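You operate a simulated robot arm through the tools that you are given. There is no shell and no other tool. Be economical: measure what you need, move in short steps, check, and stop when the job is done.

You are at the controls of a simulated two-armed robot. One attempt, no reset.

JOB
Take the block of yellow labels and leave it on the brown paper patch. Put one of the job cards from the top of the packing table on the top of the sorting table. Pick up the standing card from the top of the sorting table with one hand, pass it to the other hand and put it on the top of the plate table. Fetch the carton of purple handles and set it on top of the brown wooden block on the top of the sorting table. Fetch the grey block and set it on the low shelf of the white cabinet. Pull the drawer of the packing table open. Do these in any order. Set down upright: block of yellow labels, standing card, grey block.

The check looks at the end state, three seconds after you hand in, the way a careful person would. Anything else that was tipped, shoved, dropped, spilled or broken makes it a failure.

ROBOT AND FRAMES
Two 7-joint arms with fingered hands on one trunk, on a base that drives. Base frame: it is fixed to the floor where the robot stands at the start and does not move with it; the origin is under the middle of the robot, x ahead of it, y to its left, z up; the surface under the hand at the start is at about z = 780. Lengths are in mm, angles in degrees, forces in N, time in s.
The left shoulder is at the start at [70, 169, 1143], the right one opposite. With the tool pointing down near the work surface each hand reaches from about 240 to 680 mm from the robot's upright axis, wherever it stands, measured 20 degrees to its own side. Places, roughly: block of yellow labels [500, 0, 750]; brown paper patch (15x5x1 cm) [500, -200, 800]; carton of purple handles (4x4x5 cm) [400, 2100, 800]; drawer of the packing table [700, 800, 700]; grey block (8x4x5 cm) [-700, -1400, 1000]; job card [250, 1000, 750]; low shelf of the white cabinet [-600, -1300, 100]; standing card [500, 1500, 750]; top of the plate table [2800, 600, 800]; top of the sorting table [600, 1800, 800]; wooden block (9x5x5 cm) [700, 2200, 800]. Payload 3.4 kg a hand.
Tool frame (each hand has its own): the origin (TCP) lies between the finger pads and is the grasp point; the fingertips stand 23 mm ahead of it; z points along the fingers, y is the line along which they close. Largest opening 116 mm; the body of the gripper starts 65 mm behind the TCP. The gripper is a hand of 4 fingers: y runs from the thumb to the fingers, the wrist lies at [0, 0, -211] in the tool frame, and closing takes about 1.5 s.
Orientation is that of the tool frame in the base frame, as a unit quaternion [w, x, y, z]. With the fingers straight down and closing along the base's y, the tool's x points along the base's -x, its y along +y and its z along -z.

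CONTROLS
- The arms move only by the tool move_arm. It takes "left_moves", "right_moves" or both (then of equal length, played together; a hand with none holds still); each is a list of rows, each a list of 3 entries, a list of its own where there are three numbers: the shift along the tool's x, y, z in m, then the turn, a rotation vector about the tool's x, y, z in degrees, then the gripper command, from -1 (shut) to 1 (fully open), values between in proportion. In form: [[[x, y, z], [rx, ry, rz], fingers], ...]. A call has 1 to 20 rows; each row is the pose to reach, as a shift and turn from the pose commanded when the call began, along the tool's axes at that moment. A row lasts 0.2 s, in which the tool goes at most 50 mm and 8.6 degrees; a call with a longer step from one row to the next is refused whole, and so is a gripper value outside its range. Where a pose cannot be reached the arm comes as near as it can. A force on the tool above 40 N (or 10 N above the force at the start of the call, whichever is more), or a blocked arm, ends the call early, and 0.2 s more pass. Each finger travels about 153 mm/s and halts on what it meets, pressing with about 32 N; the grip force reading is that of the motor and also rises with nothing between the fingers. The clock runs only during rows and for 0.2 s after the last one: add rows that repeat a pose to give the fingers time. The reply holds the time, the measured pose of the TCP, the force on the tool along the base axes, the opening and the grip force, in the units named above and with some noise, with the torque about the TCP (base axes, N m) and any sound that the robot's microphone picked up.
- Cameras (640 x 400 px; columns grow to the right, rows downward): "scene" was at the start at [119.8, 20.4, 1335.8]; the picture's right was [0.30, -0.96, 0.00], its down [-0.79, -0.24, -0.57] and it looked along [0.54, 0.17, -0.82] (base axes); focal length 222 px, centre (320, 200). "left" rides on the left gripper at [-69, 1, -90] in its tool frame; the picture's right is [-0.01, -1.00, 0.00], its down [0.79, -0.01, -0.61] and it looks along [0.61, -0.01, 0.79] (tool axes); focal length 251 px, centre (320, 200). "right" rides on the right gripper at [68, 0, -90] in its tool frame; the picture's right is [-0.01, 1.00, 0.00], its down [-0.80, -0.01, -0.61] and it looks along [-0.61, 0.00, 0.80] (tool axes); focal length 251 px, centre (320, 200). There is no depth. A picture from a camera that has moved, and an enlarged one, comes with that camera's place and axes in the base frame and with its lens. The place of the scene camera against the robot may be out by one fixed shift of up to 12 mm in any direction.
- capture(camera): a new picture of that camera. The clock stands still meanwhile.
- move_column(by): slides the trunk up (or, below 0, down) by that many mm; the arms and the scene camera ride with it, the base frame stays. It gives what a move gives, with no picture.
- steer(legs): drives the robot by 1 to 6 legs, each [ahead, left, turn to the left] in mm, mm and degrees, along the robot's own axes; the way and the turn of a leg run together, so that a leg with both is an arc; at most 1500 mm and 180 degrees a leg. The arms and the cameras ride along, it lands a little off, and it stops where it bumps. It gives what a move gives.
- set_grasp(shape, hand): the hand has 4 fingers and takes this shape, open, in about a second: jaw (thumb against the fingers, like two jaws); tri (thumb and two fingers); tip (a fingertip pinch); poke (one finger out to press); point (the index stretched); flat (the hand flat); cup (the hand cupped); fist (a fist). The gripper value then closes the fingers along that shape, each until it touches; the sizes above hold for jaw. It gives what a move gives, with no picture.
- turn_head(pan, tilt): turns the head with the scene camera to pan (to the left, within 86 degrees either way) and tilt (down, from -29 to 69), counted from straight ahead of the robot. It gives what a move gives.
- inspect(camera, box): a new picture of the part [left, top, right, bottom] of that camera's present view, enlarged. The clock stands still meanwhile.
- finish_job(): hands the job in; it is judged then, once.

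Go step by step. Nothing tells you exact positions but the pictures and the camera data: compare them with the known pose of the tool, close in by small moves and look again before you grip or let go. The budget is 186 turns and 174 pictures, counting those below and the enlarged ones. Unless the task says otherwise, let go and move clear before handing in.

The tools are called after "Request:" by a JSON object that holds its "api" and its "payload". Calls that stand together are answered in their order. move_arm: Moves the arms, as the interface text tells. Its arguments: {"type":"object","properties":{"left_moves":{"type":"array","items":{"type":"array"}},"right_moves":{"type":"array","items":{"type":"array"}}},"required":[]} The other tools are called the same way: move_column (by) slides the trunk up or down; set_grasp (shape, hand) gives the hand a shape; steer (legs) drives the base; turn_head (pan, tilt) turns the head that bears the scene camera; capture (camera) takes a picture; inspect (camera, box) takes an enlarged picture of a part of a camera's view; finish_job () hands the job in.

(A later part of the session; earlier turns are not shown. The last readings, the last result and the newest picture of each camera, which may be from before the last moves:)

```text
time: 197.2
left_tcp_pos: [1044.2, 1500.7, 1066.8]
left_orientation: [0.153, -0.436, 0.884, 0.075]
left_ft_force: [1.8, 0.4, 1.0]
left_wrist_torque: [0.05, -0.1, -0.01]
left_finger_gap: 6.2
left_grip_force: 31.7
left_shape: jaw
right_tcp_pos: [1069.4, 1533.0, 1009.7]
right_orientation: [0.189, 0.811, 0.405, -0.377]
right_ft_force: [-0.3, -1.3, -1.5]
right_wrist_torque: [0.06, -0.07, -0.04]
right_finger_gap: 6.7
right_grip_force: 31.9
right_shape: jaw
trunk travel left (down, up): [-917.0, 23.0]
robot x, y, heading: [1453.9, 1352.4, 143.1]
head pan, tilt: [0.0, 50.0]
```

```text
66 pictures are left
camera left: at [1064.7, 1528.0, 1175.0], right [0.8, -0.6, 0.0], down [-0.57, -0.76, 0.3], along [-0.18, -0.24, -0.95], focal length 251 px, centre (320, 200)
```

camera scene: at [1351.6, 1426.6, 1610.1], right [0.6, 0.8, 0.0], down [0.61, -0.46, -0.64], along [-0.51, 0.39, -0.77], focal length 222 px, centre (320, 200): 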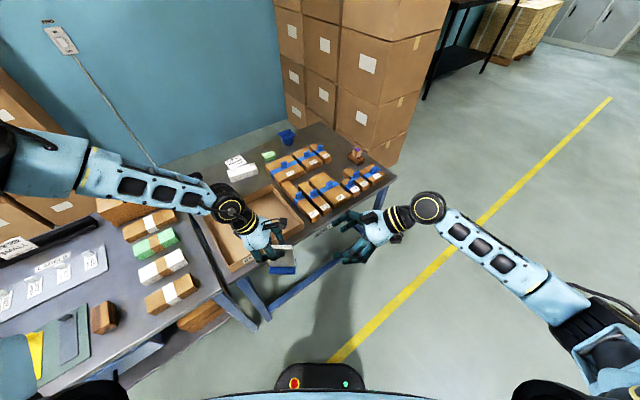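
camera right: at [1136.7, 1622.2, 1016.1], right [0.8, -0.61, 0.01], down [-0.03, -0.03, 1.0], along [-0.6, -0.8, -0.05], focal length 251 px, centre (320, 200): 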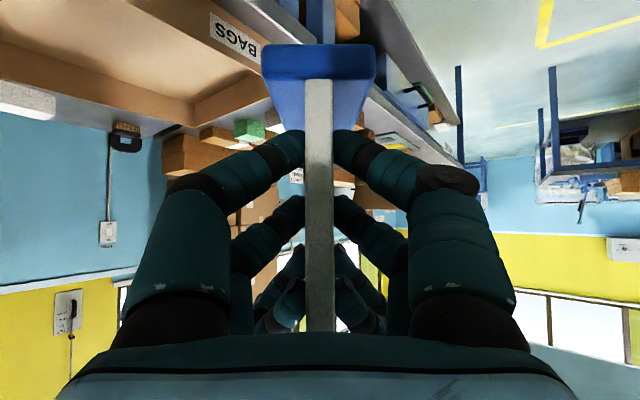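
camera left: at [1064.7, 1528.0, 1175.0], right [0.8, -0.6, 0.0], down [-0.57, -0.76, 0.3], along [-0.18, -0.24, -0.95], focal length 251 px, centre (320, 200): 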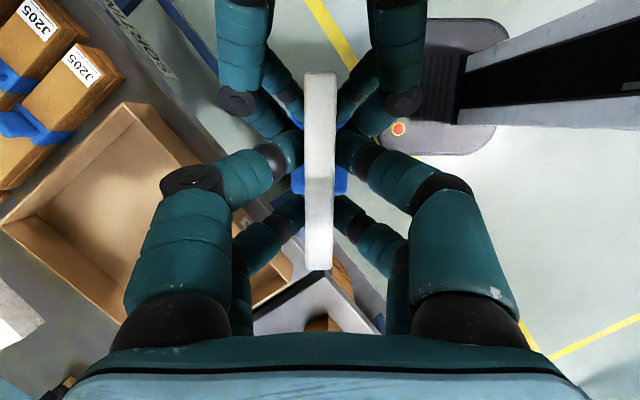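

Both hands hold it. Open the left a little and withdraw it along its own axis.

Request:
{"api": "move_arm", "payload": {"left_moves": [[[0, 0, 0], [0, 0, 0], -0.8], [[0, 0, 0], [0, 0, 0], -0.6], [[0, 0, 0], [0, 0, 0], -0.6], [[0, 0, -0.02], [0, 0, 0], -0.6], [[0, 0, -0.05], [0, 0, 0], -0.6], [[0, 0, -0.09], [0, 0, 0], -0.5], [[0, 0, -0.13], [0, 0, 0], 0], [[0, 0, -0.13], [0, 0, 0], 0]]}}

Request:
{"api": "capture", "payload": {"camera": "right"}}

Request:
{"api": "capture", "payload": {"camera": "scene"}}

```text
time: 199.0
left_tcp_pos: [1017.0, 1467.7, 1189.2]
left_orientation: [0.153, -0.437, 0.883, 0.076]
left_ft_force: [-0.1, 0.0, 0.0]
left_wrist_torque: [-0.01, 0.01, 0.03]
left_finger_gap: 57.4
left_grip_force: 0.1
left_shape: jaw
right_tcp_pos: [1068.6, 1531.9, 1009.8]
right_orientation: [0.188, 0.811, 0.404, -0.378]
right_ft_force: [-0.4, -0.7, -0.1]
right_wrist_torque: [0.01, 0.0, 0.01]
right_finger_gap: 6.3
right_grip_force: 32.0
right_shape: jaw
trunk travel left (down, up): [-917.0, 23.0]
robot x, y, heading: [1447.9, 1349.2, 143.1]
head pan, tilt: [0.0, 50.0]
```

```text
65 pictures are left
camera right: at [1136.6, 1622.4, 1016.0], right [0.8, -0.61, 0.01], down [-0.03, -0.03, 1.0], along [-0.6, -0.8, -0.05], focal length 251 px, centre (320, 200)
```

right: 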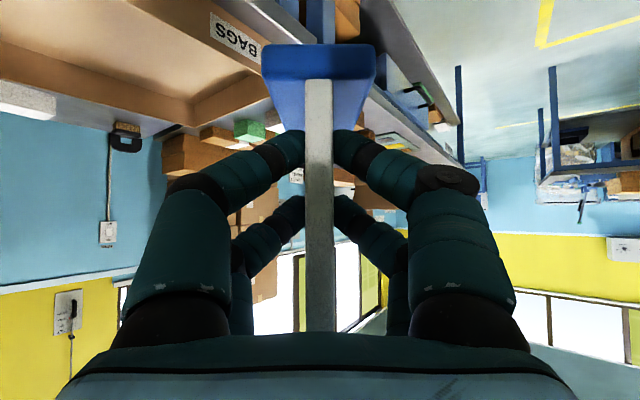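

```text
64 pictures are left
camera scene: at [1351.5, 1427.0, 1610.0], right [0.6, 0.8, 0.0], down [0.61, -0.46, -0.64], along [-0.51, 0.39, -0.77], focal length 222 px, centre (320, 200)
```

scene: 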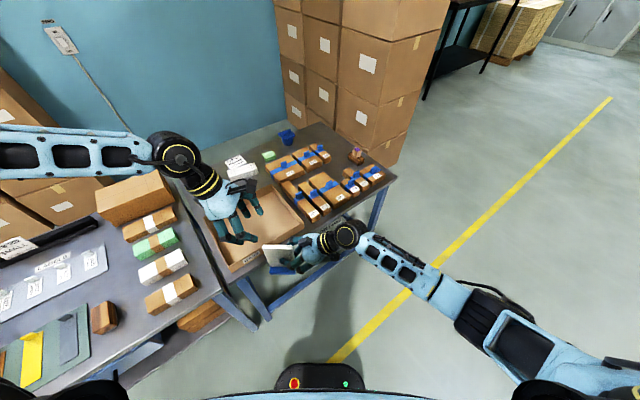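

The card has been passed to the right hand. Back away, turn around toward the plate table and look.

Request:
{"api": "steer", "payload": {"legs": [[-200, 0, 0], [0, 0, -90], [0, 0, -73]]}}

Request:
{"api": "turn_head", "payload": {"pan": 0, "tilt": 30}}

Request:
{"api": "capture", "payload": {"camera": "scene"}}

```text
time: 207.7
left_tcp_pos: [2063.0, 1230.4, 1189.2]
left_orientation: [0.096, 0.819, 0.548, -0.141]
left_ft_force: [-0.4, -0.2, 0.8]
left_wrist_torque: [-0.01, 0.0, -0.04]
left_finger_gap: 57.4
left_grip_force: 0.1
left_shape: jaw
right_tcp_pos: [2029.1, 1155.1, 1008.9]
right_orientation: [0.351, -0.506, 0.752, 0.236]
right_ft_force: [-0.9, 1.1, -0.7]
right_wrist_torque: [-0.03, -0.01, 0.04]
right_finger_gap: 6.1
right_grip_force: 31.7
right_shape: jaw
trunk travel left (down, up): [-917.0, 23.0]
robot x, y, heading: [1610.8, 1227.6, -21.9]
head pan, tilt: [0.0, 50.0]
```

```text
time: 208.5
left_tcp_pos: [2061.9, 1230.4, 1189.1]
left_orientation: [0.096, 0.818, 0.548, -0.142]
left_ft_force: [-0.5, -0.5, -0.4]
left_wrist_torque: [0.0, -0.01, 0.02]
left_finger_gap: 57.7
left_grip_force: 0.0
left_shape: jaw
right_tcp_pos: [2029.6, 1154.7, 1009.8]
right_orientation: [0.35, -0.507, 0.751, 0.236]
right_ft_force: [0.0, -0.7, -0.7]
right_wrist_torque: [-0.03, 0.04, 0.02]
right_finger_gap: 6.3
right_grip_force: 31.8
right_shape: jaw
trunk travel left (down, up): [-917.0, 23.0]
robot x, y, heading: [1612.9, 1231.7, -22.2]
head pan, tilt: [0.0, 30.0]
```

```text
63 pictures are left
camera scene: at [1744.3, 1177.2, 1639.5], right [-0.37, -0.93, 0.0], down [-0.46, 0.19, -0.87], along [0.8, -0.32, -0.5], focal length 222 px, centre (320, 200)
```

scene: 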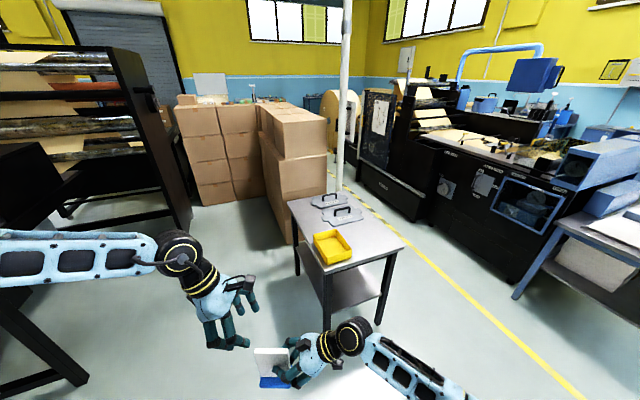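

The plate table spans x≈2435–3170, y≈387–870, with a free corner around [2540, 520]. Square up and approach it.

Request:
{"api": "steer", "payload": {"legs": [[0, 0, 22], [0, -830, 0], [420, 0, 0]]}}

Request:
{"api": "turn_head", "payload": {"pan": 10, "tilt": 45}}

Request:
{"api": "capture", "payload": {"camera": "scene"}}

```text
time: 216.3
left_tcp_pos: [2459.7, 573.5, 1189.6]
left_orientation: [0.121, 0.7, 0.694, -0.12]
left_ft_force: [-0.1, 0.0, -0.3]
left_wrist_torque: [0.01, 0.01, -0.03]
left_finger_gap: 57.5
left_grip_force: 0.0
left_shape: jaw
right_tcp_pos: [2457.5, 489.7, 1010.0]
right_orientation: [0.299, -0.641, 0.642, 0.297]
right_ft_force: [-0.5, 0.7, -1.7]
right_wrist_torque: [-0.03, -0.02, -0.03]
right_finger_gap: 5.9
right_grip_force: 31.9
right_shape: jaw
trunk travel left (down, up): [-917.0, 23.0]
robot x, y, heading: [2044.7, 405.5, -0.4]
head pan, tilt: [0.0, 30.0]
```

```text
time: 217.1
left_tcp_pos: [2461.0, 571.2, 1189.2]
left_orientation: [0.121, 0.7, 0.694, -0.121]
left_ft_force: [1.0, -1.4, -0.9]
left_wrist_torque: [0.01, -0.01, 0.03]
left_finger_gap: 57.8
left_grip_force: 0.0
left_shape: jaw
right_tcp_pos: [2460.2, 489.3, 1010.6]
right_orientation: [0.299, -0.64, 0.642, 0.298]
right_ft_force: [0.4, -0.3, -1.9]
right_wrist_torque: [-0.04, 0.01, 0.0]
right_finger_gap: 5.7
right_grip_force: 32.0
right_shape: jaw
trunk travel left (down, up): [-917.0, 23.0]
robot x, y, heading: [2046.9, 404.0, -0.0]
head pan, tilt: [10.0, 45.0]
```

```text
62 pictures are left
camera scene: at [2176.1, 417.5, 1617.0], right [0.17, -0.98, 0.0], down [-0.7, -0.12, -0.71], along [0.7, 0.12, -0.71], focal length 222 px, centre (320, 200)
```

scene: 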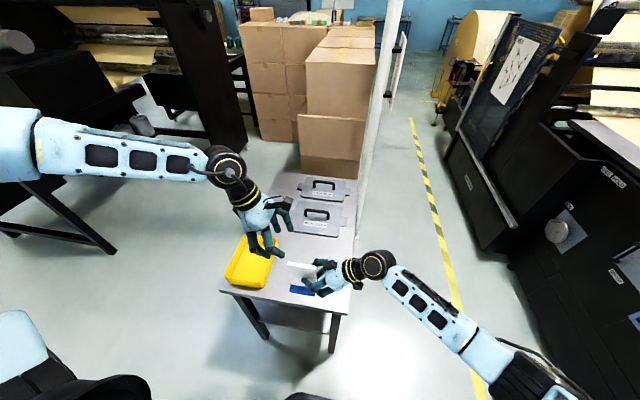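

Free area at x 2460–2780, y 390–660. Move forward 100 mm and lower the trunk to just above the table.

Request:
{"api": "steer", "payload": {"legs": [[100, 0, 0]]}}

Request:
{"api": "move_column", "payload": {"by": -115}}

Request:
{"api": "capture", "payload": {"camera": "scene"}}

Request:
{"api": "capture", "payload": {"camera": "right"}}

```text
time: 218.2
left_tcp_pos: [2555.6, 571.2, 1191.8]
left_orientation: [0.122, 0.7, 0.693, -0.119]
left_ft_force: [-0.5, 0.4, 0.4]
left_wrist_torque: [0.0, 0.01, 0.02]
left_finger_gap: 57.7
left_grip_force: 0.1
left_shape: jaw
right_tcp_pos: [2553.7, 489.3, 1012.4]
right_orientation: [-0.301, 0.641, -0.64, -0.297]
right_ft_force: [0.2, 0.0, -1.2]
right_wrist_torque: [-0.03, -0.01, -0.04]
right_finger_gap: 5.7
right_grip_force: 32.0
right_shape: jaw
trunk travel left (down, up): [-917.0, 23.0]
robot x, y, heading: [2141.7, 408.5, -0.1]
head pan, tilt: [10.0, 45.0]
```

```text
time: 219.7
left_tcp_pos: [2560.1, 572.6, 1072.9]
left_orientation: [0.121, 0.701, 0.693, -0.121]
left_ft_force: [0.3, 0.9, 0.4]
left_wrist_torque: [0.0, -0.01, 0.01]
left_finger_gap: 57.4
left_grip_force: 0.0
left_shape: jaw
right_tcp_pos: [2557.4, 489.2, 895.3]
right_orientation: [0.299, -0.64, 0.641, 0.299]
right_ft_force: [-0.2, 0.1, -1.0]
right_wrist_torque: [0.0, 0.02, -0.04]
right_finger_gap: 6.3
right_grip_force: 32.0
right_shape: jaw
trunk travel left (down, up): [-802.0, 138.0]
robot x, y, heading: [2139.0, 404.0, -0.2]
head pan, tilt: [10.0, 45.0]
```

```text
61 pictures are left
camera scene: at [2274.4, 417.3, 1501.9], right [0.17, -0.99, 0.0], down [-0.7, -0.12, -0.71], along [0.7, 0.12, -0.71], focal length 222 px, centre (320, 200)
```

scene: 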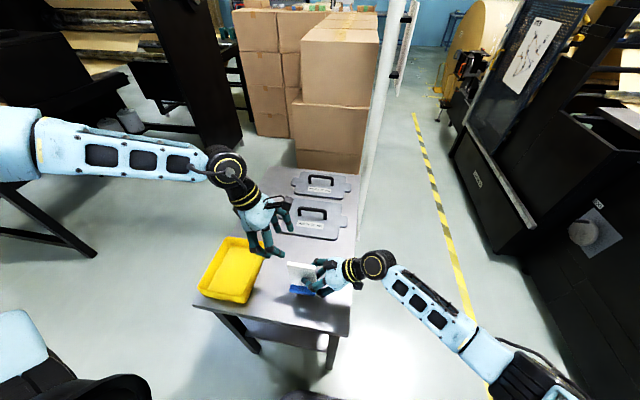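

```text
60 pictures are left
camera right: at [2556.7, 376.0, 900.8], right [-1.0, 0.01, 0.01], down [0.01, 0.05, 1.0], along [0.01, 1.0, -0.05], focal length 251 px, centre (320, 200)
```

right: 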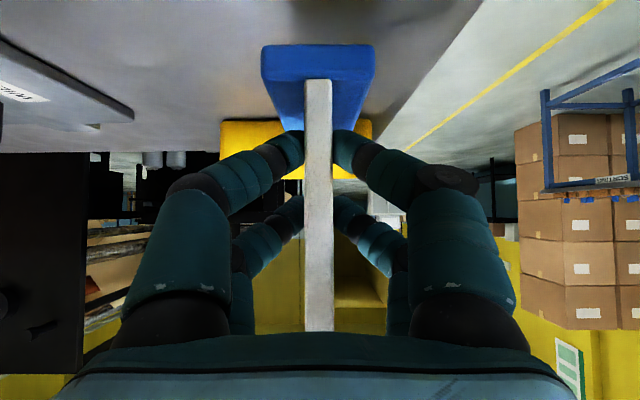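

Base bottom is at about z 828; the table surface ≈782. Lower 38 mm, then small steps.

Request:
{"api": "move_column", "payload": {"by": -38}}

Request:
{"api": "capture", "payload": {"camera": "right"}}

Request:
{"api": "inspect", "payload": {"camera": "scene", "box": [250, 220, 370, 310]}}

```text
time: 220.5
left_tcp_pos: [2560.2, 571.8, 1036.4]
left_orientation: [0.121, 0.7, 0.693, -0.12]
left_ft_force: [-0.3, 0.2, -0.5]
left_wrist_torque: [0.02, -0.01, -0.01]
left_finger_gap: 57.6
left_grip_force: 0.1
left_shape: jaw
right_tcp_pos: [2556.5, 490.1, 856.5]
right_orientation: [0.3, -0.64, 0.641, 0.299]
right_ft_force: [0.2, 0.7, -0.6]
right_wrist_torque: [0.03, 0.0, 0.0]
right_finger_gap: 5.9
right_grip_force: 32.2
right_shape: jaw
trunk travel left (down, up): [-764.0, 176.0]
robot x, y, heading: [2142.2, 404.2, -0.3]
head pan, tilt: [10.0, 45.0]
```

```text
59 pictures are left
camera right: at [2556.1, 375.9, 863.1], right [-1.0, 0.01, 0.01], down [0.01, 0.05, 1.0], along [0.01, 1.0, -0.05], focal length 251 px, centre (320, 200)
```

right: 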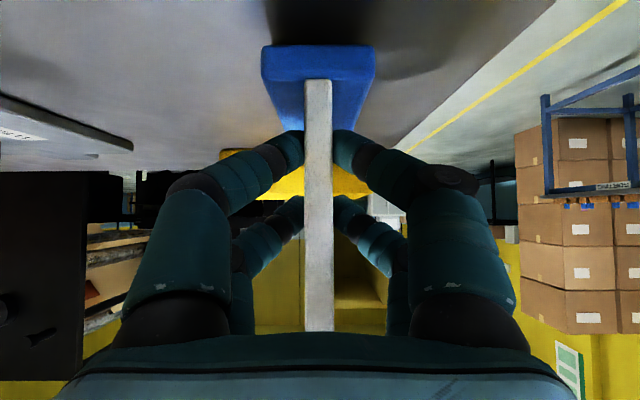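

```text
4.44 times, centred on (310, 265) of scene
camera zoom: at [2273.3, 417.2, 1464.0], right [0.17, -0.99, 0.0], down [-0.7, -0.12, -0.71], along [0.7, 0.12, -0.71], focal length 989 px, centre (364, -89)
```

zoom: 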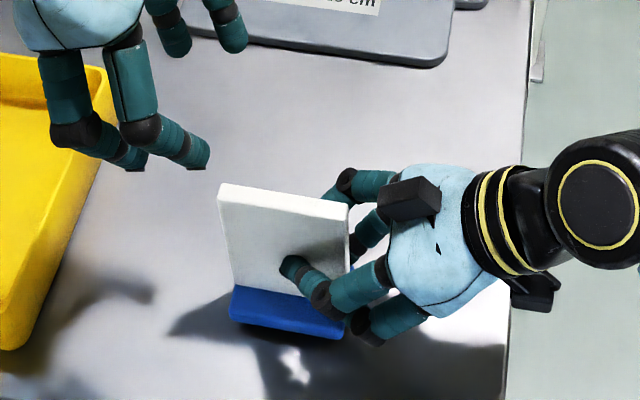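

Request:
{"api": "move_column", "payload": {"by": -5}}

Request:
{"api": "move_column", "payload": {"by": -3}}

```text
time: 221.0
left_tcp_pos: [2558.6, 572.0, 1031.1]
left_orientation: [0.121, 0.7, 0.693, -0.12]
left_ft_force: [-0.2, -0.1, -1.1]
left_wrist_torque: [-0.03, 0.0, 0.04]
left_finger_gap: 57.4
left_grip_force: 0.1
left_shape: jaw
right_tcp_pos: [2557.1, 489.5, 852.3]
right_orientation: [0.299, -0.641, 0.641, 0.299]
right_ft_force: [0.1, 0.1, -0.1]
right_wrist_torque: [-0.04, 0.0, 0.01]
right_finger_gap: 5.9
right_grip_force: 31.9
right_shape: jaw
trunk travel left (down, up): [-759.0, 181.0]
robot x, y, heading: [2140.6, 406.0, -0.0]
head pan, tilt: [10.0, 45.0]
```

```text
time: 221.5
left_tcp_pos: [2559.6, 572.7, 1028.0]
left_orientation: [0.12, 0.7, 0.693, -0.121]
left_ft_force: [0.1, 0.8, 0.0]
left_wrist_torque: [0.01, -0.02, 0.01]
left_finger_gap: 57.4
left_grip_force: 0.0
left_shape: jaw
right_tcp_pos: [2557.0, 490.3, 848.6]
right_orientation: [0.3, -0.64, 0.642, 0.298]
right_ft_force: [-0.2, -0.4, -1.2]
right_wrist_torque: [-0.05, -0.02, -0.01]
right_finger_gap: 6.2
right_grip_force: 31.8
right_shape: jaw
trunk travel left (down, up): [-756.0, 184.0]
robot x, y, heading: [2143.7, 405.8, -0.2]
head pan, tilt: [10.0, 45.0]
```

Request:
{"api": "move_column", "payload": {"by": -4}}

Request:
{"api": "capture", "payload": {"camera": "right"}}

```text
time: 222.1
left_tcp_pos: [2558.9, 572.3, 1024.4]
left_orientation: [0.121, 0.701, 0.693, -0.121]
left_ft_force: [-0.9, 0.6, 0.0]
left_wrist_torque: [0.03, -0.01, 0.01]
left_finger_gap: 57.5
left_grip_force: 0.1
left_shape: jaw
right_tcp_pos: [2556.3, 490.5, 846.5]
right_orientation: [0.3, -0.641, 0.641, 0.299]
right_ft_force: [-1.2, -1.2, 9.9]
right_wrist_torque: [0.07, 0.04, 0.01]
right_finger_gap: 6.3
right_grip_force: 32.2
right_shape: jaw
trunk travel left (down, up): [-752.0, 188.0]
robot x, y, heading: [2141.8, 405.0, -0.0]
head pan, tilt: [10.0, 45.0]
```

```text
57 pictures are left
camera right: at [2556.1, 376.2, 852.1], right [-1.0, 0.01, 0.01], down [0.01, 0.04, 1.0], along [0.01, 1.0, -0.04], focal length 251 px, centre (320, 200)
```

right: 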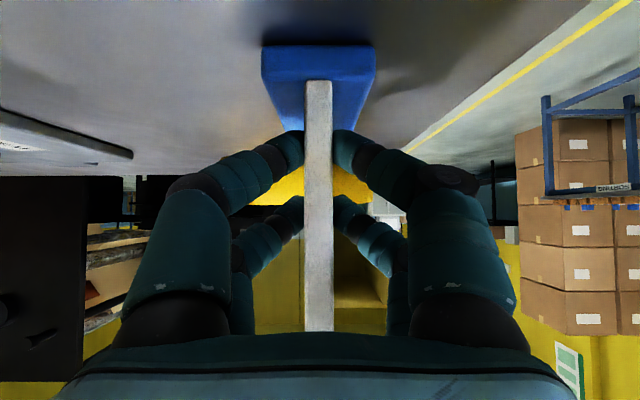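

Touching (10 N). Open symmetrically and withdraw along the fingers.

Request:
{"api": "move_arm", "payload": {"right_moves": [[[0, 0, 0], [0, 0, 0], -0.9], [[0, 0, 0], [0, 0, 0], -0.8], [[0, 0, 0], [0, 0, 0], -0.7], [[0, 0, 0], [0, 0, 0], -0.5], [[0, 0, 0], [0, 0, 0], -0.3], [[0, 0, 0], [0, 0, 0], -0.3], [[0, 0, -0.02], [0, 0, 0], -0.3], [[0, 0, -0.05], [0, 0, 0], -0.3], [[0, 0, -0.09], [0, 0, 0], -0.3], [[0, 0, -0.13], [0, 0, 0], -0.3], [[0, 0, -0.13], [0, 0, 0], -0.3]]}}

Request:
{"api": "capture", "payload": {"camera": "scene"}}

Request:
{"api": "capture", "payload": {"camera": "right"}}

```text
time: 224.5
left_tcp_pos: [2560.8, 572.0, 1023.7]
left_orientation: [0.121, 0.7, 0.693, -0.121]
left_ft_force: [0.4, -0.6, -0.7]
left_wrist_torque: [0.02, 0.03, -0.01]
left_finger_gap: 57.6
left_grip_force: 0.0
left_shape: jaw
right_tcp_pos: [2555.0, 390.2, 928.4]
right_orientation: [0.3, -0.639, 0.643, 0.298]
right_ft_force: [-0.7, -0.8, -0.5]
right_wrist_torque: [0.02, 0.02, -0.02]
right_finger_gap: 40.2
right_grip_force: 0.1
right_shape: jaw
trunk travel left (down, up): [-752.0, 188.0]
robot x, y, heading: [2143.5, 407.5, 0.3]
head pan, tilt: [10.0, 45.0]
```

```text
56 pictures are left
camera scene: at [2274.0, 417.9, 1452.0], right [0.17, -0.99, 0.0], down [-0.7, -0.12, -0.71], along [0.7, 0.12, -0.71], focal length 222 px, centre (320, 200)
```

scene: 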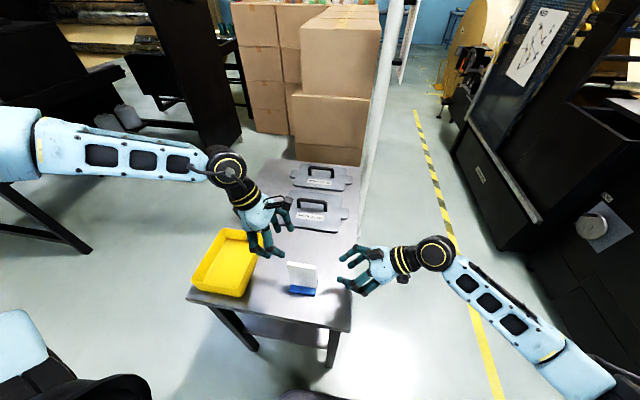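

```text
55 pictures are left
camera right: at [2553.9, 276.5, 934.2], right [-1.0, 0.01, 0.01], down [0.01, 0.05, 1.0], along [0.01, 1.0, -0.05], focal length 251 px, centre (320, 200)
```

right: 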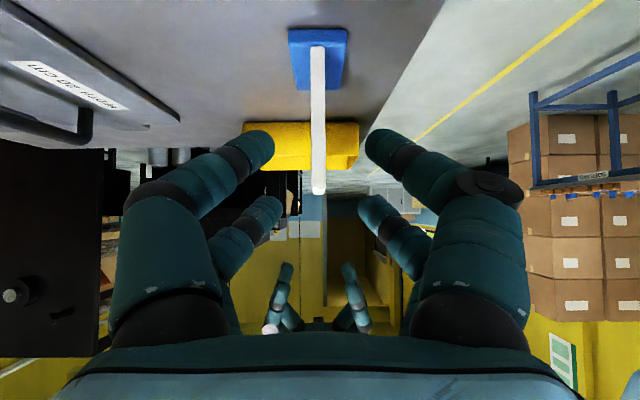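

The standing card is upright on the plate table. Now the drawer: lift and fold the right hand away, then drive around to face the drawer handle.

Request:
{"api": "move_arm", "payload": {"right_moves": [[[-0.006, 0.01, -0.04], [0, 0, 0], 0], [[-0.013, 0.025, -0.08], [0, 0, 0], 0.5], [[-0.02, 0.05, -0.12], [0, 0, 0], 1], [[-0.026, 0.075, -0.16], [0, 0, 0], 1], [[-0.032, 0.1, -0.196], [0, 0, 0], 1], [[-0.032, 0.1, -0.196], [0, 0, 0], 1]]}}

Request:
{"api": "move_column", "payload": {"by": 100}}

Request:
{"api": "steer", "payload": {"legs": [[-350, 0, 0], [0, 0, 90], [0, 0, 90], [250, -620, 0]]}}

Request:
{"api": "turn_head", "payload": {"pan": 10, "tilt": 45}}

Request:
{"api": "capture", "payload": {"camera": "scene"}}

```text
time: 225.9
left_tcp_pos: [2559.6, 572.5, 1024.4]
left_orientation: [0.12, 0.7, 0.693, -0.122]
left_ft_force: [-0.1, -0.2, -0.1]
left_wrist_torque: [0.05, 0.01, 0.02]
left_finger_gap: 57.7
left_grip_force: 0.0
left_shape: jaw
right_tcp_pos: [2453.8, 260.8, 1080.0]
right_orientation: [0.299, -0.64, 0.641, 0.299]
right_ft_force: [0.6, -0.2, 0.0]
right_wrist_torque: [-0.03, 0.01, 0.03]
right_finger_gap: 115.8
right_grip_force: 0.1
right_shape: jaw
trunk travel left (down, up): [-752.0, 188.0]
robot x, y, heading: [2142.5, 409.1, -0.1]
head pan, tilt: [10.0, 45.0]
```

```text
time: 227.2
left_tcp_pos: [2560.2, 572.4, 1123.8]
left_orientation: [0.121, 0.7, 0.693, -0.121]
left_ft_force: [0.2, -0.5, -0.3]
left_wrist_torque: [-0.01, 0.02, 0.01]
left_finger_gap: 57.7
left_grip_force: 0.0
left_shape: jaw
right_tcp_pos: [2454.5, 259.8, 1180.9]
right_orientation: [0.299, -0.64, 0.641, 0.298]
right_ft_force: [0.1, 0.4, -0.7]
right_wrist_torque: [-0.03, -0.01, 0.01]
right_finger_gap: 115.8
right_grip_force: 0.1
right_shape: jaw
trunk travel left (down, up): [-852.0, 88.0]
robot x, y, heading: [2140.8, 402.8, -0.1]
head pan, tilt: [10.0, 45.0]
```

```text
time: 240.3
left_tcp_pos: [1148.6, 884.9, 1124.7]
left_orientation: [0.124, -0.677, 0.716, 0.118]
left_ft_force: [0.0, 0.0, -0.3]
left_wrist_torque: [0.01, -0.02, 0.01]
left_finger_gap: 57.7
left_grip_force: 0.1
left_shape: jaw
right_tcp_pos: [1269.6, 1191.4, 1180.4]
right_orientation: [0.291, 0.656, 0.625, -0.306]
right_ft_force: [0.2, 0.1, 0.4]
right_wrist_torque: [0.01, 0.0, -0.03]
right_finger_gap: 115.7
right_grip_force: 0.1
right_shape: jaw
trunk travel left (down, up): [-852.0, 88.0]
robot x, y, heading: [1574.9, 1034.2, 177.1]
head pan, tilt: [10.0, 45.0]
```

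```text
time: 240.9
left_tcp_pos: [1147.9, 885.5, 1124.2]
left_orientation: [0.123, -0.677, 0.716, 0.119]
left_ft_force: [0.7, 0.6, 0.5]
left_wrist_torque: [-0.01, -0.02, 0.01]
left_finger_gap: 57.5
left_grip_force: 0.1
left_shape: jaw
right_tcp_pos: [1268.4, 1191.7, 1180.0]
right_orientation: [0.291, 0.657, 0.625, -0.306]
right_ft_force: [-0.7, 0.6, 0.1]
right_wrist_torque: [0.0, 0.01, 0.0]
right_finger_gap: 116.0
right_grip_force: 0.0
right_shape: jaw
trunk travel left (down, up): [-852.0, 88.0]
robot x, y, heading: [1574.6, 1033.2, 177.2]
head pan, tilt: [10.0, 45.0]
```

```text
54 pictures are left
camera scene: at [1443.6, 1025.2, 1552.0], right [-0.13, 0.99, 0.0], down [0.7, 0.09, -0.71], along [-0.7, -0.09, -0.71], focal length 222 px, centre (320, 200)
```

scene: 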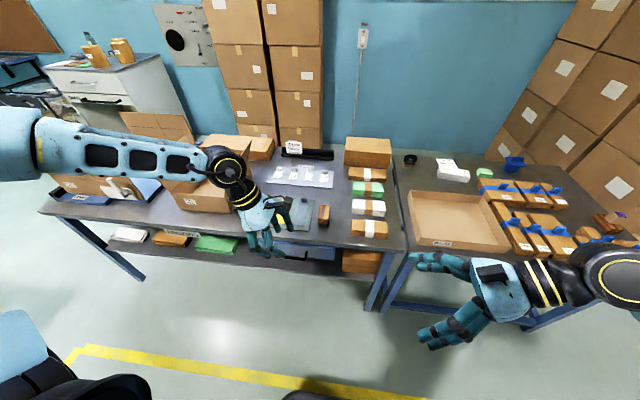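

Request:
{"api": "inspect", "payload": {"camera": "scene", "box": [220, 190, 420, 315]}}

```text
3.20 times, centred on (320, 252) of scene
camera zoom: at [1443.6, 1025.2, 1552.0], right [-0.13, 0.99, 0.0], down [0.7, 0.09, -0.71], along [-0.7, -0.09, -0.71], focal length 712 px, centre (320, 32)
```

zoom: 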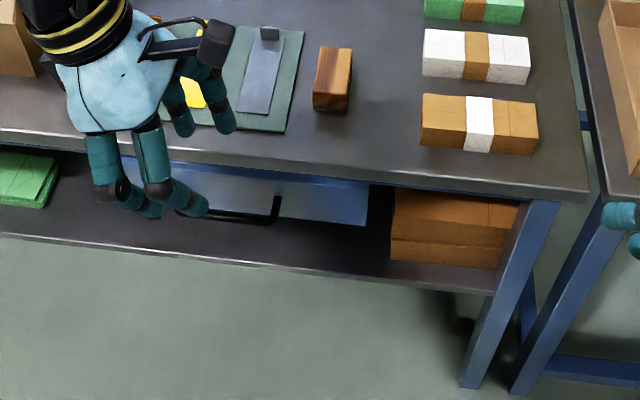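

The drawer front is blue under the top; its handle bar lies at about [931, 752–878, 645]. I orient the left hand to point forward (30° down) with the fingers closing vertically, then lower the trunk.

Request:
{"api": "move_arm", "payload": {"left_moves": [[[0, 0, 0], [0, 7, 0], 0.5], [[0, 0, 0], [0, 14, 0], 1], [[0, 0, 0], [0, 20, 0], 1], [[0, 0, 0], [0, 20, 0], 1]]}}

Request:
{"api": "move_arm", "payload": {"left_moves": [[[0, 0, 0], [-7.5, 0, 0], 1], [[0, 0, 0], [-15, 0, 0], 1], [[0, 0.01, 0], [-22.5, 0, 0], 1], [[0, 0.02, 0], [-30, 0, 0], 1], [[0, 0.03, 0], [-37.5, 0, 0], 1], [[0, 0.04, 0], [-45, 0, 0], 1], [[0, 0.05, 0], [-52.5, 0, 0], 1], [[0, 0.05, 0], [-60, 0, 0], 1], [[0, 0.05, 0], [-60, 0, 0], 1]]}}

Request:
{"api": "move_column", "payload": {"by": -400}}

Request:
{"api": "capture", "payload": {"camera": "left"}}

Request:
{"api": "capture", "payload": {"camera": "scene"}}

```text
time: 241.9
left_tcp_pos: [1147.5, 887.3, 1124.3]
left_orientation: [-0.003, -0.687, 0.726, 0.0]
left_ft_force: [0.1, -0.3, -0.3]
left_wrist_torque: [0.0, -0.01, -0.02]
left_finger_gap: 116.2
left_grip_force: 0.1
left_shape: jaw
right_tcp_pos: [1269.4, 1192.4, 1180.5]
right_orientation: [0.291, 0.656, 0.625, -0.305]
right_ft_force: [0.3, 0.1, -1.5]
right_wrist_torque: [0.0, -0.02, 0.02]
right_finger_gap: 116.1
right_grip_force: 0.1
right_shape: jaw
trunk travel left (down, up): [-852.0, 88.0]
robot x, y, heading: [1576.5, 1032.3, 177.3]
head pan, tilt: [10.0, 45.0]
```

```text
time: 243.9
left_tcp_pos: [1097.4, 889.2, 1125.6]
left_orientation: [-0.326, -0.605, 0.641, 0.341]
left_ft_force: [-0.3, 0.2, 1.0]
left_wrist_torque: [0.02, 0.0, 0.0]
left_finger_gap: 116.0
left_grip_force: 0.1
left_shape: jaw
left hand out of reach, approached as far as the arm can: row 8, 9
right_tcp_pos: [1268.5, 1192.3, 1180.3]
right_orientation: [0.291, 0.656, 0.625, -0.306]
right_ft_force: [-0.5, -0.2, -0.8]
right_wrist_torque: [0.02, 0.02, 0.0]
right_finger_gap: 115.9
right_grip_force: 0.0
right_shape: jaw
trunk travel left (down, up): [-852.0, 88.0]
robot x, y, heading: [1571.4, 1033.6, 177.2]
head pan, tilt: [10.0, 45.0]
```

```text
time: 247.7
left_tcp_pos: [1096.8, 890.2, 724.7]
left_orientation: [-0.325, -0.606, 0.641, 0.341]
left_ft_force: [0.5, 0.3, -0.4]
left_wrist_torque: [0.05, -0.01, 0.02]
left_finger_gap: 115.9
left_grip_force: 0.1
left_shape: jaw
right_tcp_pos: [1267.9, 1193.3, 780.1]
right_orientation: [0.292, 0.656, 0.625, -0.306]
right_ft_force: [1.1, -0.1, 1.2]
right_wrist_torque: [-0.02, -0.01, 0.04]
right_finger_gap: 115.6
right_grip_force: 0.1
right_shape: jaw
trunk travel left (down, up): [-452.0, 488.0]
robot x, y, heading: [1574.5, 1031.0, 177.5]
head pan, tilt: [10.0, 45.0]
```

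```text
52 pictures are left
camera left: at [1175.5, 954.0, 775.7], right [0.55, -0.03, -0.83], down [0.46, -0.82, 0.33], along [-0.69, -0.57, -0.44], focal length 251 px, centre (320, 200)
```

left: 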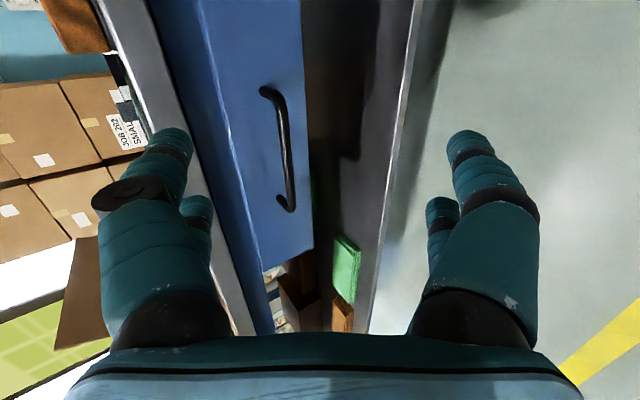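

```text
51 pictures are left
camera scene: at [1443.5, 1025.8, 1152.0], right [-0.13, 0.99, 0.0], down [0.7, 0.09, -0.71], along [-0.7, -0.09, -0.71], focal length 222 px, centre (320, 200)
```

scene: 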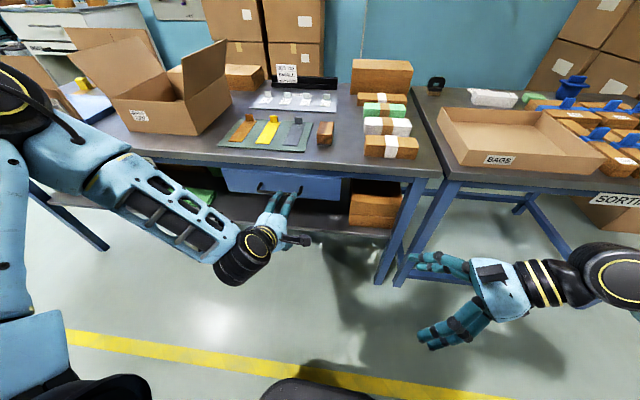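

Request:
{"api": "inspect", "payload": {"camera": "scene", "box": [200, 150, 360, 250]}}

Request:
{"api": "inspect", "payload": {"camera": "left", "box": [200, 60, 400, 240]}}

```text
4.00 times, centred on (280, 200) of scene
camera zoom: at [1443.5, 1025.8, 1152.0], right [-0.13, 0.99, 0.0], down [0.7, 0.09, -0.71], along [-0.7, -0.09, -0.71], focal length 890 px, centre (480, 200)
```

zoom: 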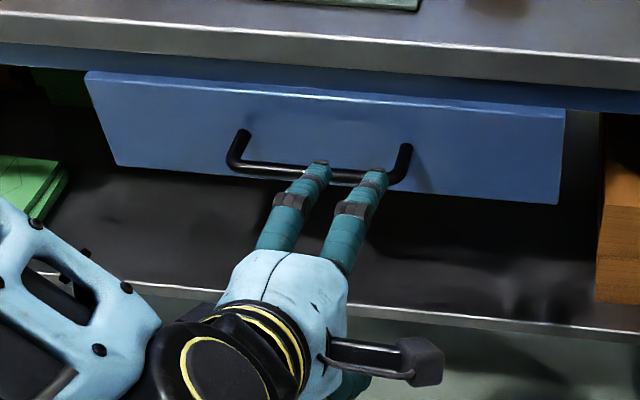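

```text
2.22 times, centred on (300, 150) of left
camera zoom: at [1175.5, 954.0, 775.7], right [0.55, -0.03, -0.83], down [0.46, -0.82, 0.33], along [-0.69, -0.57, -0.44], focal length 559 px, centre (364, 311)
```

zoom: 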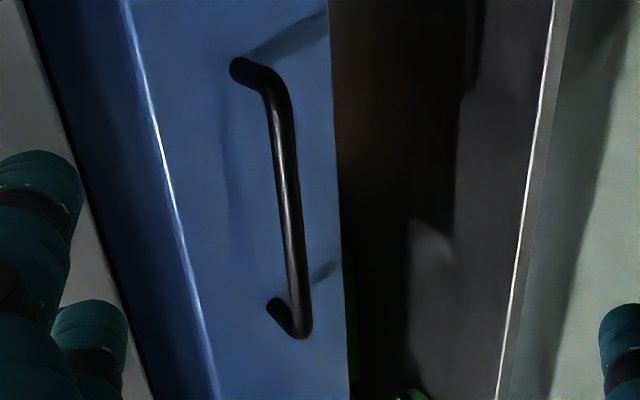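

Triangulated: handle bar at x≈965, y 775–901, z≈678, standing ≈37 mm off the drawer front. Line the left hand up with it (partly closed), and drive most of the way.

Request:
{"api": "move_arm", "payload": {"left_moves": [[[0.02, -0.013, 0.008], [0, 0, 0], 0.5], [[0.04, -0.026, 0.016], [0, 0, 0], 0.1], [[0.058, -0.038, 0.022], [0, 0, 0], 0], [[0.058, -0.038, 0.022], [0, 0, 0], 0]]}}

Request:
{"api": "steer", "payload": {"legs": [[80, 0, 0]]}}

Request:
{"api": "capture", "payload": {"camera": "left"}}

Request:
{"api": "inspect", "payload": {"camera": "scene", "box": [200, 150, 360, 250]}}

```text
time: 248.7
left_tcp_pos: [1093.1, 865.1, 722.6]
left_orientation: [-0.326, -0.609, 0.641, 0.335]
left_ft_force: [-0.1, 0.6, 0.5]
left_wrist_torque: [-0.01, 0.0, -0.01]
left_finger_gap: 58.5
left_grip_force: 0.0
left_shape: jaw
left hand out of reach, approached as far as the arm can: row 1, 2, 3, 4
right_tcp_pos: [1268.5, 1193.3, 780.3]
right_orientation: [0.291, 0.657, 0.625, -0.306]
right_ft_force: [0.0, 0.1, 1.1]
right_wrist_torque: [0.0, 0.02, -0.01]
right_finger_gap: 115.9
right_grip_force: 0.0
right_shape: jaw
trunk travel left (down, up): [-452.0, 488.0]
robot x, y, heading: [1574.0, 1036.0, 177.2]
head pan, tilt: [10.0, 45.0]
```

```text
time: 249.8
left_tcp_pos: [1013.2, 870.6, 722.3]
left_orientation: [-0.325, -0.607, 0.642, 0.335]
left_ft_force: [0.3, 0.2, -0.1]
left_wrist_torque: [0.0, 0.01, -0.02]
left_finger_gap: 58.4
left_grip_force: 0.1
left_shape: jaw
right_tcp_pos: [1190.7, 1197.5, 780.1]
right_orientation: [0.292, 0.656, 0.625, -0.305]
right_ft_force: [0.2, 0.5, 0.1]
right_wrist_torque: [0.02, 0.03, 0.01]
right_finger_gap: 115.9
right_grip_force: 0.0
right_shape: jaw
trunk travel left (down, up): [-452.0, 488.0]
robot x, y, heading: [1496.2, 1039.4, 177.1]
head pan, tilt: [10.0, 45.0]
```

```text
48 pictures are left
camera left: at [1090.5, 936.0, 773.3], right [0.56, -0.03, -0.83], down [0.47, -0.81, 0.35], along [-0.68, -0.58, -0.45], focal length 251 px, centre (320, 200)
```

left: 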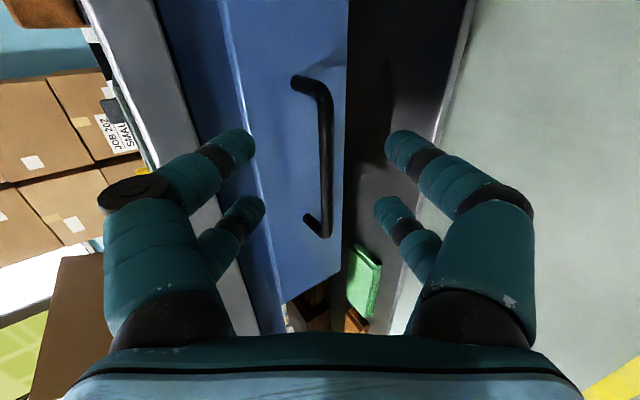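

```text
4.00 times, centred on (280, 200) of scene
camera zoom: at [1363.5, 1030.1, 1151.8], right [-0.12, 0.99, 0.0], down [0.7, 0.09, -0.71], along [-0.7, -0.09, -0.71], focal length 890 px, centre (480, 200)
```

zoom: 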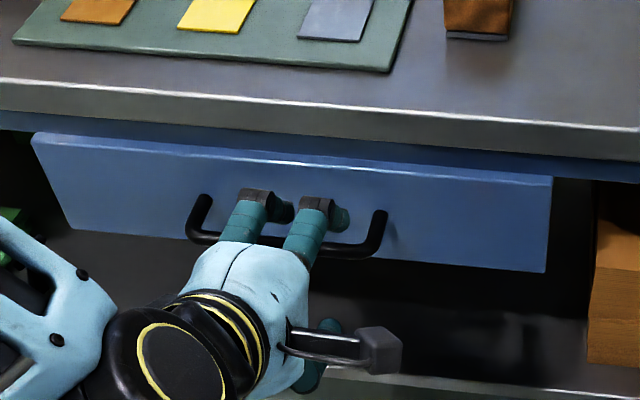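

Lower 43 mm by trunk and shift 25 mm left, then check before the last forward move.

Request:
{"api": "move_column", "payload": {"by": -43}}

Request:
{"api": "steer", "payload": {"legs": [[0, 25, 0]]}}

Request:
{"api": "capture", "payload": {"camera": "left"}}

```text
time: 250.6
left_tcp_pos: [1013.9, 869.3, 679.3]
left_orientation: [-0.325, -0.608, 0.642, 0.335]
left_ft_force: [-0.1, 0.6, -0.4]
left_wrist_torque: [-0.02, -0.03, -0.01]
left_finger_gap: 58.4
left_grip_force: 0.1
left_shape: jaw
right_tcp_pos: [1191.1, 1197.5, 736.9]
right_orientation: [0.292, 0.657, 0.624, -0.307]
right_ft_force: [-0.6, 0.1, -0.3]
right_wrist_torque: [0.01, -0.01, -0.03]
right_finger_gap: 115.9
right_grip_force: 0.0
right_shape: jaw
trunk travel left (down, up): [-409.0, 531.0]
robot x, y, heading: [1493.5, 1037.0, 177.0]
head pan, tilt: [10.0, 45.0]
```

```text
time: 251.4
left_tcp_pos: [1012.4, 845.5, 679.5]
left_orientation: [-0.325, -0.608, 0.642, 0.335]
left_ft_force: [1.1, 0.3, 0.2]
left_wrist_torque: [-0.01, 0.02, 0.02]
left_finger_gap: 58.4
left_grip_force: 0.0
left_shape: jaw
right_tcp_pos: [1188.7, 1172.0, 738.2]
right_orientation: [0.291, 0.658, 0.624, -0.306]
right_ft_force: [-0.5, -0.2, -0.3]
right_wrist_torque: [0.0, 0.01, -0.03]
right_finger_gap: 115.8
right_grip_force: 0.1
right_shape: jaw
trunk travel left (down, up): [-409.0, 531.0]
robot x, y, heading: [1491.5, 1014.3, 176.8]
head pan, tilt: [10.0, 45.0]
```

```text
46 pictures are left
camera left: at [1090.0, 910.5, 730.6], right [0.56, -0.03, -0.83], down [0.47, -0.82, 0.34], along [-0.68, -0.58, -0.45], focal length 251 px, centre (320, 200)
```

left: 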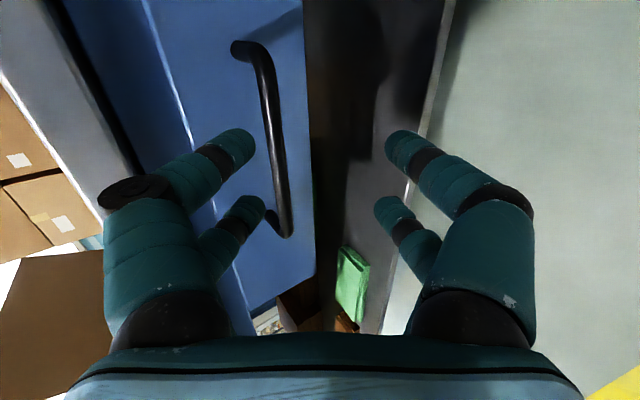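

Bar geometry confirmed. Narrow the gap a bit and drive 42 mm forward, then close.

Request:
{"api": "move_arm", "payload": {"left_moves": [[[0, 0, 0], [0, 0, 0], -0.25], [[0, 0, 0], [0, 0, 0], -0.25]]}}

Request:
{"api": "steer", "payload": {"legs": [[42, 0, 0]]}}

Request:
{"api": "capture", "payload": {"camera": "left"}}

```text
time: 252.0
left_tcp_pos: [1012.3, 846.1, 679.5]
left_orientation: [-0.326, -0.608, 0.642, 0.335]
left_ft_force: [0.2, -0.1, -0.1]
left_wrist_torque: [0.07, -0.01, 0.03]
left_finger_gap: 43.8
left_grip_force: 0.1
left_shape: jaw
right_tcp_pos: [1189.1, 1173.2, 738.1]
right_orientation: [0.291, 0.658, 0.623, -0.307]
right_ft_force: [0.0, 0.5, 0.7]
right_wrist_torque: [0.03, 0.02, -0.01]
right_finger_gap: 115.8
right_grip_force: 0.0
right_shape: jaw
trunk travel left (down, up): [-409.0, 531.0]
robot x, y, heading: [1491.3, 1012.8, 177.0]
head pan, tilt: [10.0, 45.0]
```

```text
time: 252.9
left_tcp_pos: [971.9, 848.6, 679.7]
left_orientation: [-0.326, -0.608, 0.643, 0.334]
left_ft_force: [-0.2, -0.2, -0.1]
left_wrist_torque: [0.0, 0.0, 0.02]
left_finger_gap: 43.9
left_grip_force: 0.0
left_shape: jaw
right_tcp_pos: [1147.4, 1174.9, 735.9]
right_orientation: [0.292, 0.657, 0.624, -0.306]
right_ft_force: [-1.1, 0.7, 0.5]
right_wrist_torque: [-0.02, 0.01, -0.01]
right_finger_gap: 115.5
right_grip_force: 0.0
right_shape: jaw
trunk travel left (down, up): [-409.0, 531.0]
robot x, y, heading: [1451.9, 1016.5, 177.3]
head pan, tilt: [10.0, 45.0]
```

```text
45 pictures are left
camera left: at [1048.5, 913.2, 730.1], right [0.56, -0.03, -0.83], down [0.47, -0.81, 0.35], along [-0.68, -0.58, -0.45], focal length 251 px, centre (320, 200)
```

left: 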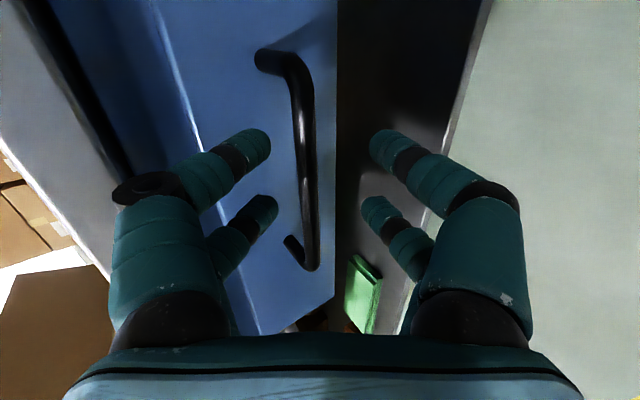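

The bar runs between the finger pairs. Close on it.

Request:
{"api": "move_arm", "payload": {"left_moves": [[[0, 0, 0], [0, 0, 0], -0.5], [[0, 0, 0], [0, 0, 0], -0.7], [[0, 0, 0], [0, 0, 0], -0.85], [[0, 0, 0], [0, 0, 0], -1], [[0, 0, 0], [0, 0, 0], -1], [[0, 0, 0], [0, 0, 0], -1]]}}

Request:
{"api": "capture", "payload": {"camera": "left"}}

```text
time: 254.3
left_tcp_pos: [971.8, 847.8, 679.5]
left_orientation: [-0.327, -0.607, 0.642, 0.335]
left_ft_force: [0.2, 0.0, 1.0]
left_wrist_torque: [0.01, -0.01, 0.0]
left_finger_gap: 0.0
left_grip_force: 32.3
left_shape: jaw
right_tcp_pos: [1148.3, 1174.6, 736.4]
right_orientation: [0.291, 0.657, 0.624, -0.307]
right_ft_force: [-0.2, -1.2, 0.5]
right_wrist_torque: [0.01, 0.0, 0.01]
right_finger_gap: 115.8
right_grip_force: 0.1
right_shape: jaw
trunk travel left (down, up): [-409.0, 531.0]
robot x, y, heading: [1454.2, 1015.8, 176.9]
head pan, tilt: [10.0, 45.0]
```

```text
44 pictures are left
camera left: at [1049.5, 913.1, 730.7], right [0.56, -0.03, -0.83], down [0.47, -0.81, 0.34], along [-0.68, -0.58, -0.45], focal length 251 px, centre (320, 200)
```

left: 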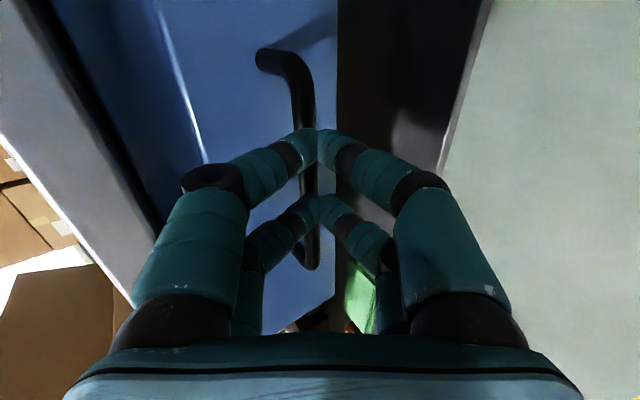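

The tips closed just in front of the bar; recomputing from the hand camera gives the bar at x≈948, z≈671. Open, lower 9 mm, go 22 mm further, and close again.

Request:
{"api": "move_arm", "payload": {"left_moves": [[[0, 0, 0], [0, 0, 0], -0.7], [[0, 0, 0], [0, 0, 0], -0.35], [[0, 0, 0], [0, 0, 0], -0.35]]}}

Request:
{"api": "move_column", "payload": {"by": -9}}

Request:
{"api": "steer", "payload": {"legs": [[21, 0, 0]]}}

Request:
{"api": "capture", "payload": {"camera": "left"}}

```text
time: 255.1
left_tcp_pos: [971.3, 847.3, 678.6]
left_orientation: [-0.326, -0.607, 0.642, 0.335]
left_ft_force: [0.5, -0.5, -0.1]
left_wrist_torque: [-0.02, 0.01, 0.0]
left_finger_gap: 37.1
left_grip_force: 0.0
left_shape: jaw
right_tcp_pos: [1148.0, 1173.8, 737.1]
right_orientation: [0.291, 0.657, 0.624, -0.306]
right_ft_force: [0.3, -0.2, -0.1]
right_wrist_torque: [0.0, -0.01, 0.0]
right_finger_gap: 115.8
right_grip_force: 0.0
right_shape: jaw
trunk travel left (down, up): [-409.0, 531.0]
robot x, y, heading: [1454.0, 1015.3, 177.3]
head pan, tilt: [10.0, 45.0]
```

```text
time: 255.7
left_tcp_pos: [972.3, 848.2, 669.9]
left_orientation: [-0.327, -0.608, 0.642, 0.334]
left_ft_force: [-0.6, -0.4, 0.3]
left_wrist_torque: [-0.03, 0.0, -0.01]
left_finger_gap: 37.2
left_grip_force: 0.1
left_shape: jaw
right_tcp_pos: [1149.1, 1175.3, 727.3]
right_orientation: [0.291, 0.657, 0.624, -0.307]
right_ft_force: [0.4, 0.2, 0.4]
right_wrist_torque: [0.0, 0.0, 0.0]
right_finger_gap: 116.0
right_grip_force: 0.1
right_shape: jaw
trunk travel left (down, up): [-400.0, 540.0]
robot x, y, heading: [1450.0, 1015.7, 177.1]
head pan, tilt: [10.0, 45.0]
```

```text
time: 256.5
left_tcp_pos: [950.6, 849.2, 670.0]
left_orientation: [-0.326, -0.608, 0.642, 0.335]
left_ft_force: [0.1, 0.2, -0.4]
left_wrist_torque: [0.01, -0.03, 0.03]
left_finger_gap: 37.3
left_grip_force: 0.0
left_shape: jaw
right_tcp_pos: [1126.3, 1175.9, 729.1]
right_orientation: [0.291, 0.657, 0.624, -0.306]
right_ft_force: [-0.5, 1.4, 0.1]
right_wrist_torque: [-0.04, 0.02, 0.01]
right_finger_gap: 115.8
right_grip_force: 0.0
right_shape: jaw
trunk travel left (down, up): [-400.0, 540.0]
robot x, y, heading: [1431.4, 1014.9, 176.9]
head pan, tilt: [10.0, 45.0]
```

```text
43 pictures are left
camera left: at [1027.8, 914.1, 721.2], right [0.56, -0.03, -0.83], down [0.47, -0.81, 0.35], along [-0.68, -0.58, -0.45], focal length 251 px, centre (320, 200)
```

left: 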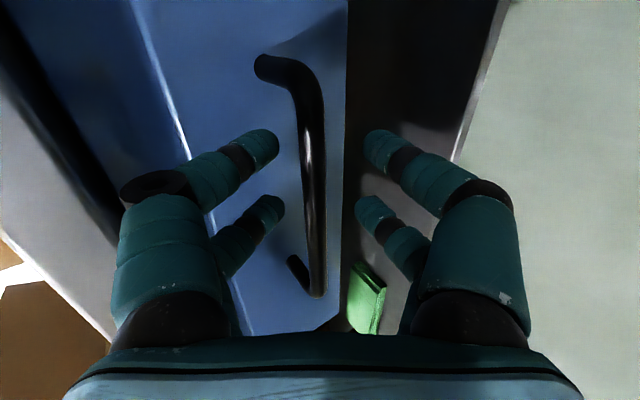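

Request:
{"api": "move_arm", "payload": {"left_moves": [[[0, 0, 0], [0, 0, 0], -0.5], [[0, 0, 0], [0, 0, 0], -0.7], [[0, 0, 0], [0, 0, 0], -0.85], [[0, 0, 0], [0, 0, 0], -1], [[0, 0, 0], [0, 0, 0], -1], [[0, 0, 0], [0, 0, 0], -1]]}}

Request:
{"api": "capture", "payload": {"camera": "left"}}

```text
time: 257.9
left_tcp_pos: [950.3, 849.3, 670.4]
left_orientation: [-0.326, -0.608, 0.642, 0.334]
left_ft_force: [-2.5, -0.4, 0.4]
left_wrist_torque: [0.11, 0.05, -0.05]
left_finger_gap: 4.0
left_grip_force: 32.2
left_shape: jaw
right_tcp_pos: [1126.5, 1175.2, 728.7]
right_orientation: [0.292, 0.657, 0.624, -0.306]
right_ft_force: [-0.2, -0.6, -0.2]
right_wrist_torque: [0.01, -0.02, -0.01]
right_finger_gap: 116.0
right_grip_force: 0.0
right_shape: jaw
trunk travel left (down, up): [-400.0, 540.0]
robot x, y, heading: [1433.7, 1019.4, 176.8]
head pan, tilt: [10.0, 45.0]
```

```text
42 pictures are left
camera left: at [1028.3, 914.1, 721.6], right [0.56, -0.03, -0.83], down [0.47, -0.81, 0.34], along [-0.68, -0.58, -0.45], focal length 251 px, centre (320, 200)
```

left: 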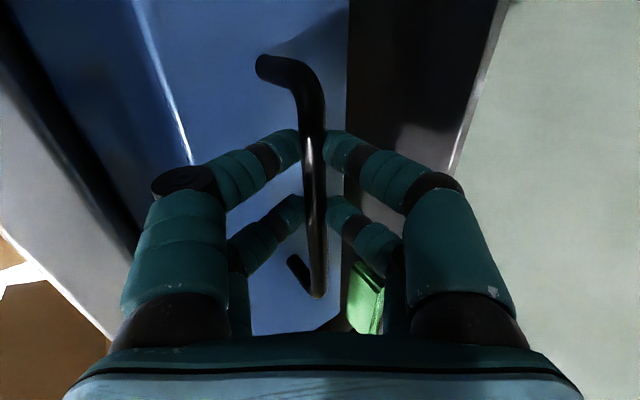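

The bar is now between the fingers (gap 4 mm, 32 N). Pull by driving straight back 220 mm.

Request:
{"api": "steer", "payload": {"legs": [[-220, -12, 0]]}}

Request:
{"api": "capture", "payload": {"camera": "left"}}

Request:
{"api": "capture", "payload": {"camera": "scene"}}

```text
time: 259.6
left_tcp_pos: [1168.5, 849.6, 670.8]
left_orientation: [-0.325, -0.608, 0.642, 0.336]
left_ft_force: [-2.2, -5.3, -3.9]
left_wrist_torque: [0.07, -0.01, 0.03]
left_finger_gap: 3.8
left_grip_force: 31.9
left_shape: jaw
right_tcp_pos: [1344.2, 1177.0, 728.7]
right_orientation: [0.291, 0.657, 0.624, -0.307]
right_ft_force: [-0.3, 0.4, 0.5]
right_wrist_torque: [0.03, -0.01, 0.0]
right_finger_gap: 115.7
right_grip_force: 0.0
right_shape: jaw
trunk travel left (down, up): [-400.0, 540.0]
robot x, y, heading: [1642.4, 1019.3, 177.1]
head pan, tilt: [10.0, 45.0]
```

```text
41 pictures are left
camera left: at [1245.0, 914.3, 721.5], right [0.56, -0.03, -0.83], down [0.47, -0.81, 0.34], along [-0.68, -0.58, -0.45], focal length 251 px, centre (320, 200)
```

left: 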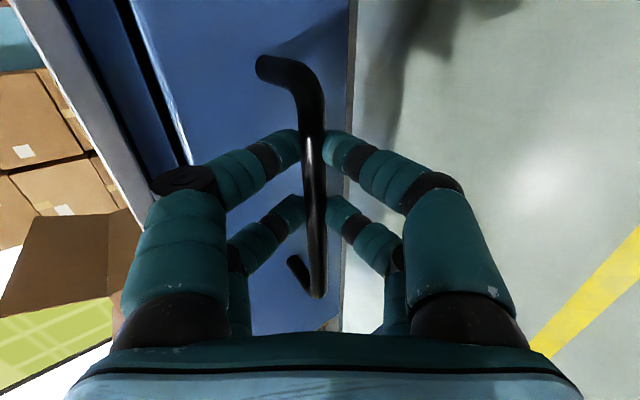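

```text
40 pictures are left
camera scene: at [1518.4, 1008.2, 1100.0], right [-0.12, 0.99, 0.0], down [0.7, 0.09, -0.71], along [-0.7, -0.09, -0.71], focal length 222 px, centre (320, 200)
```

scene: 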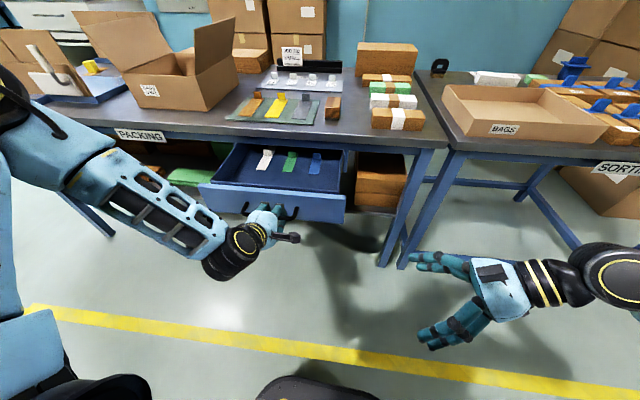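

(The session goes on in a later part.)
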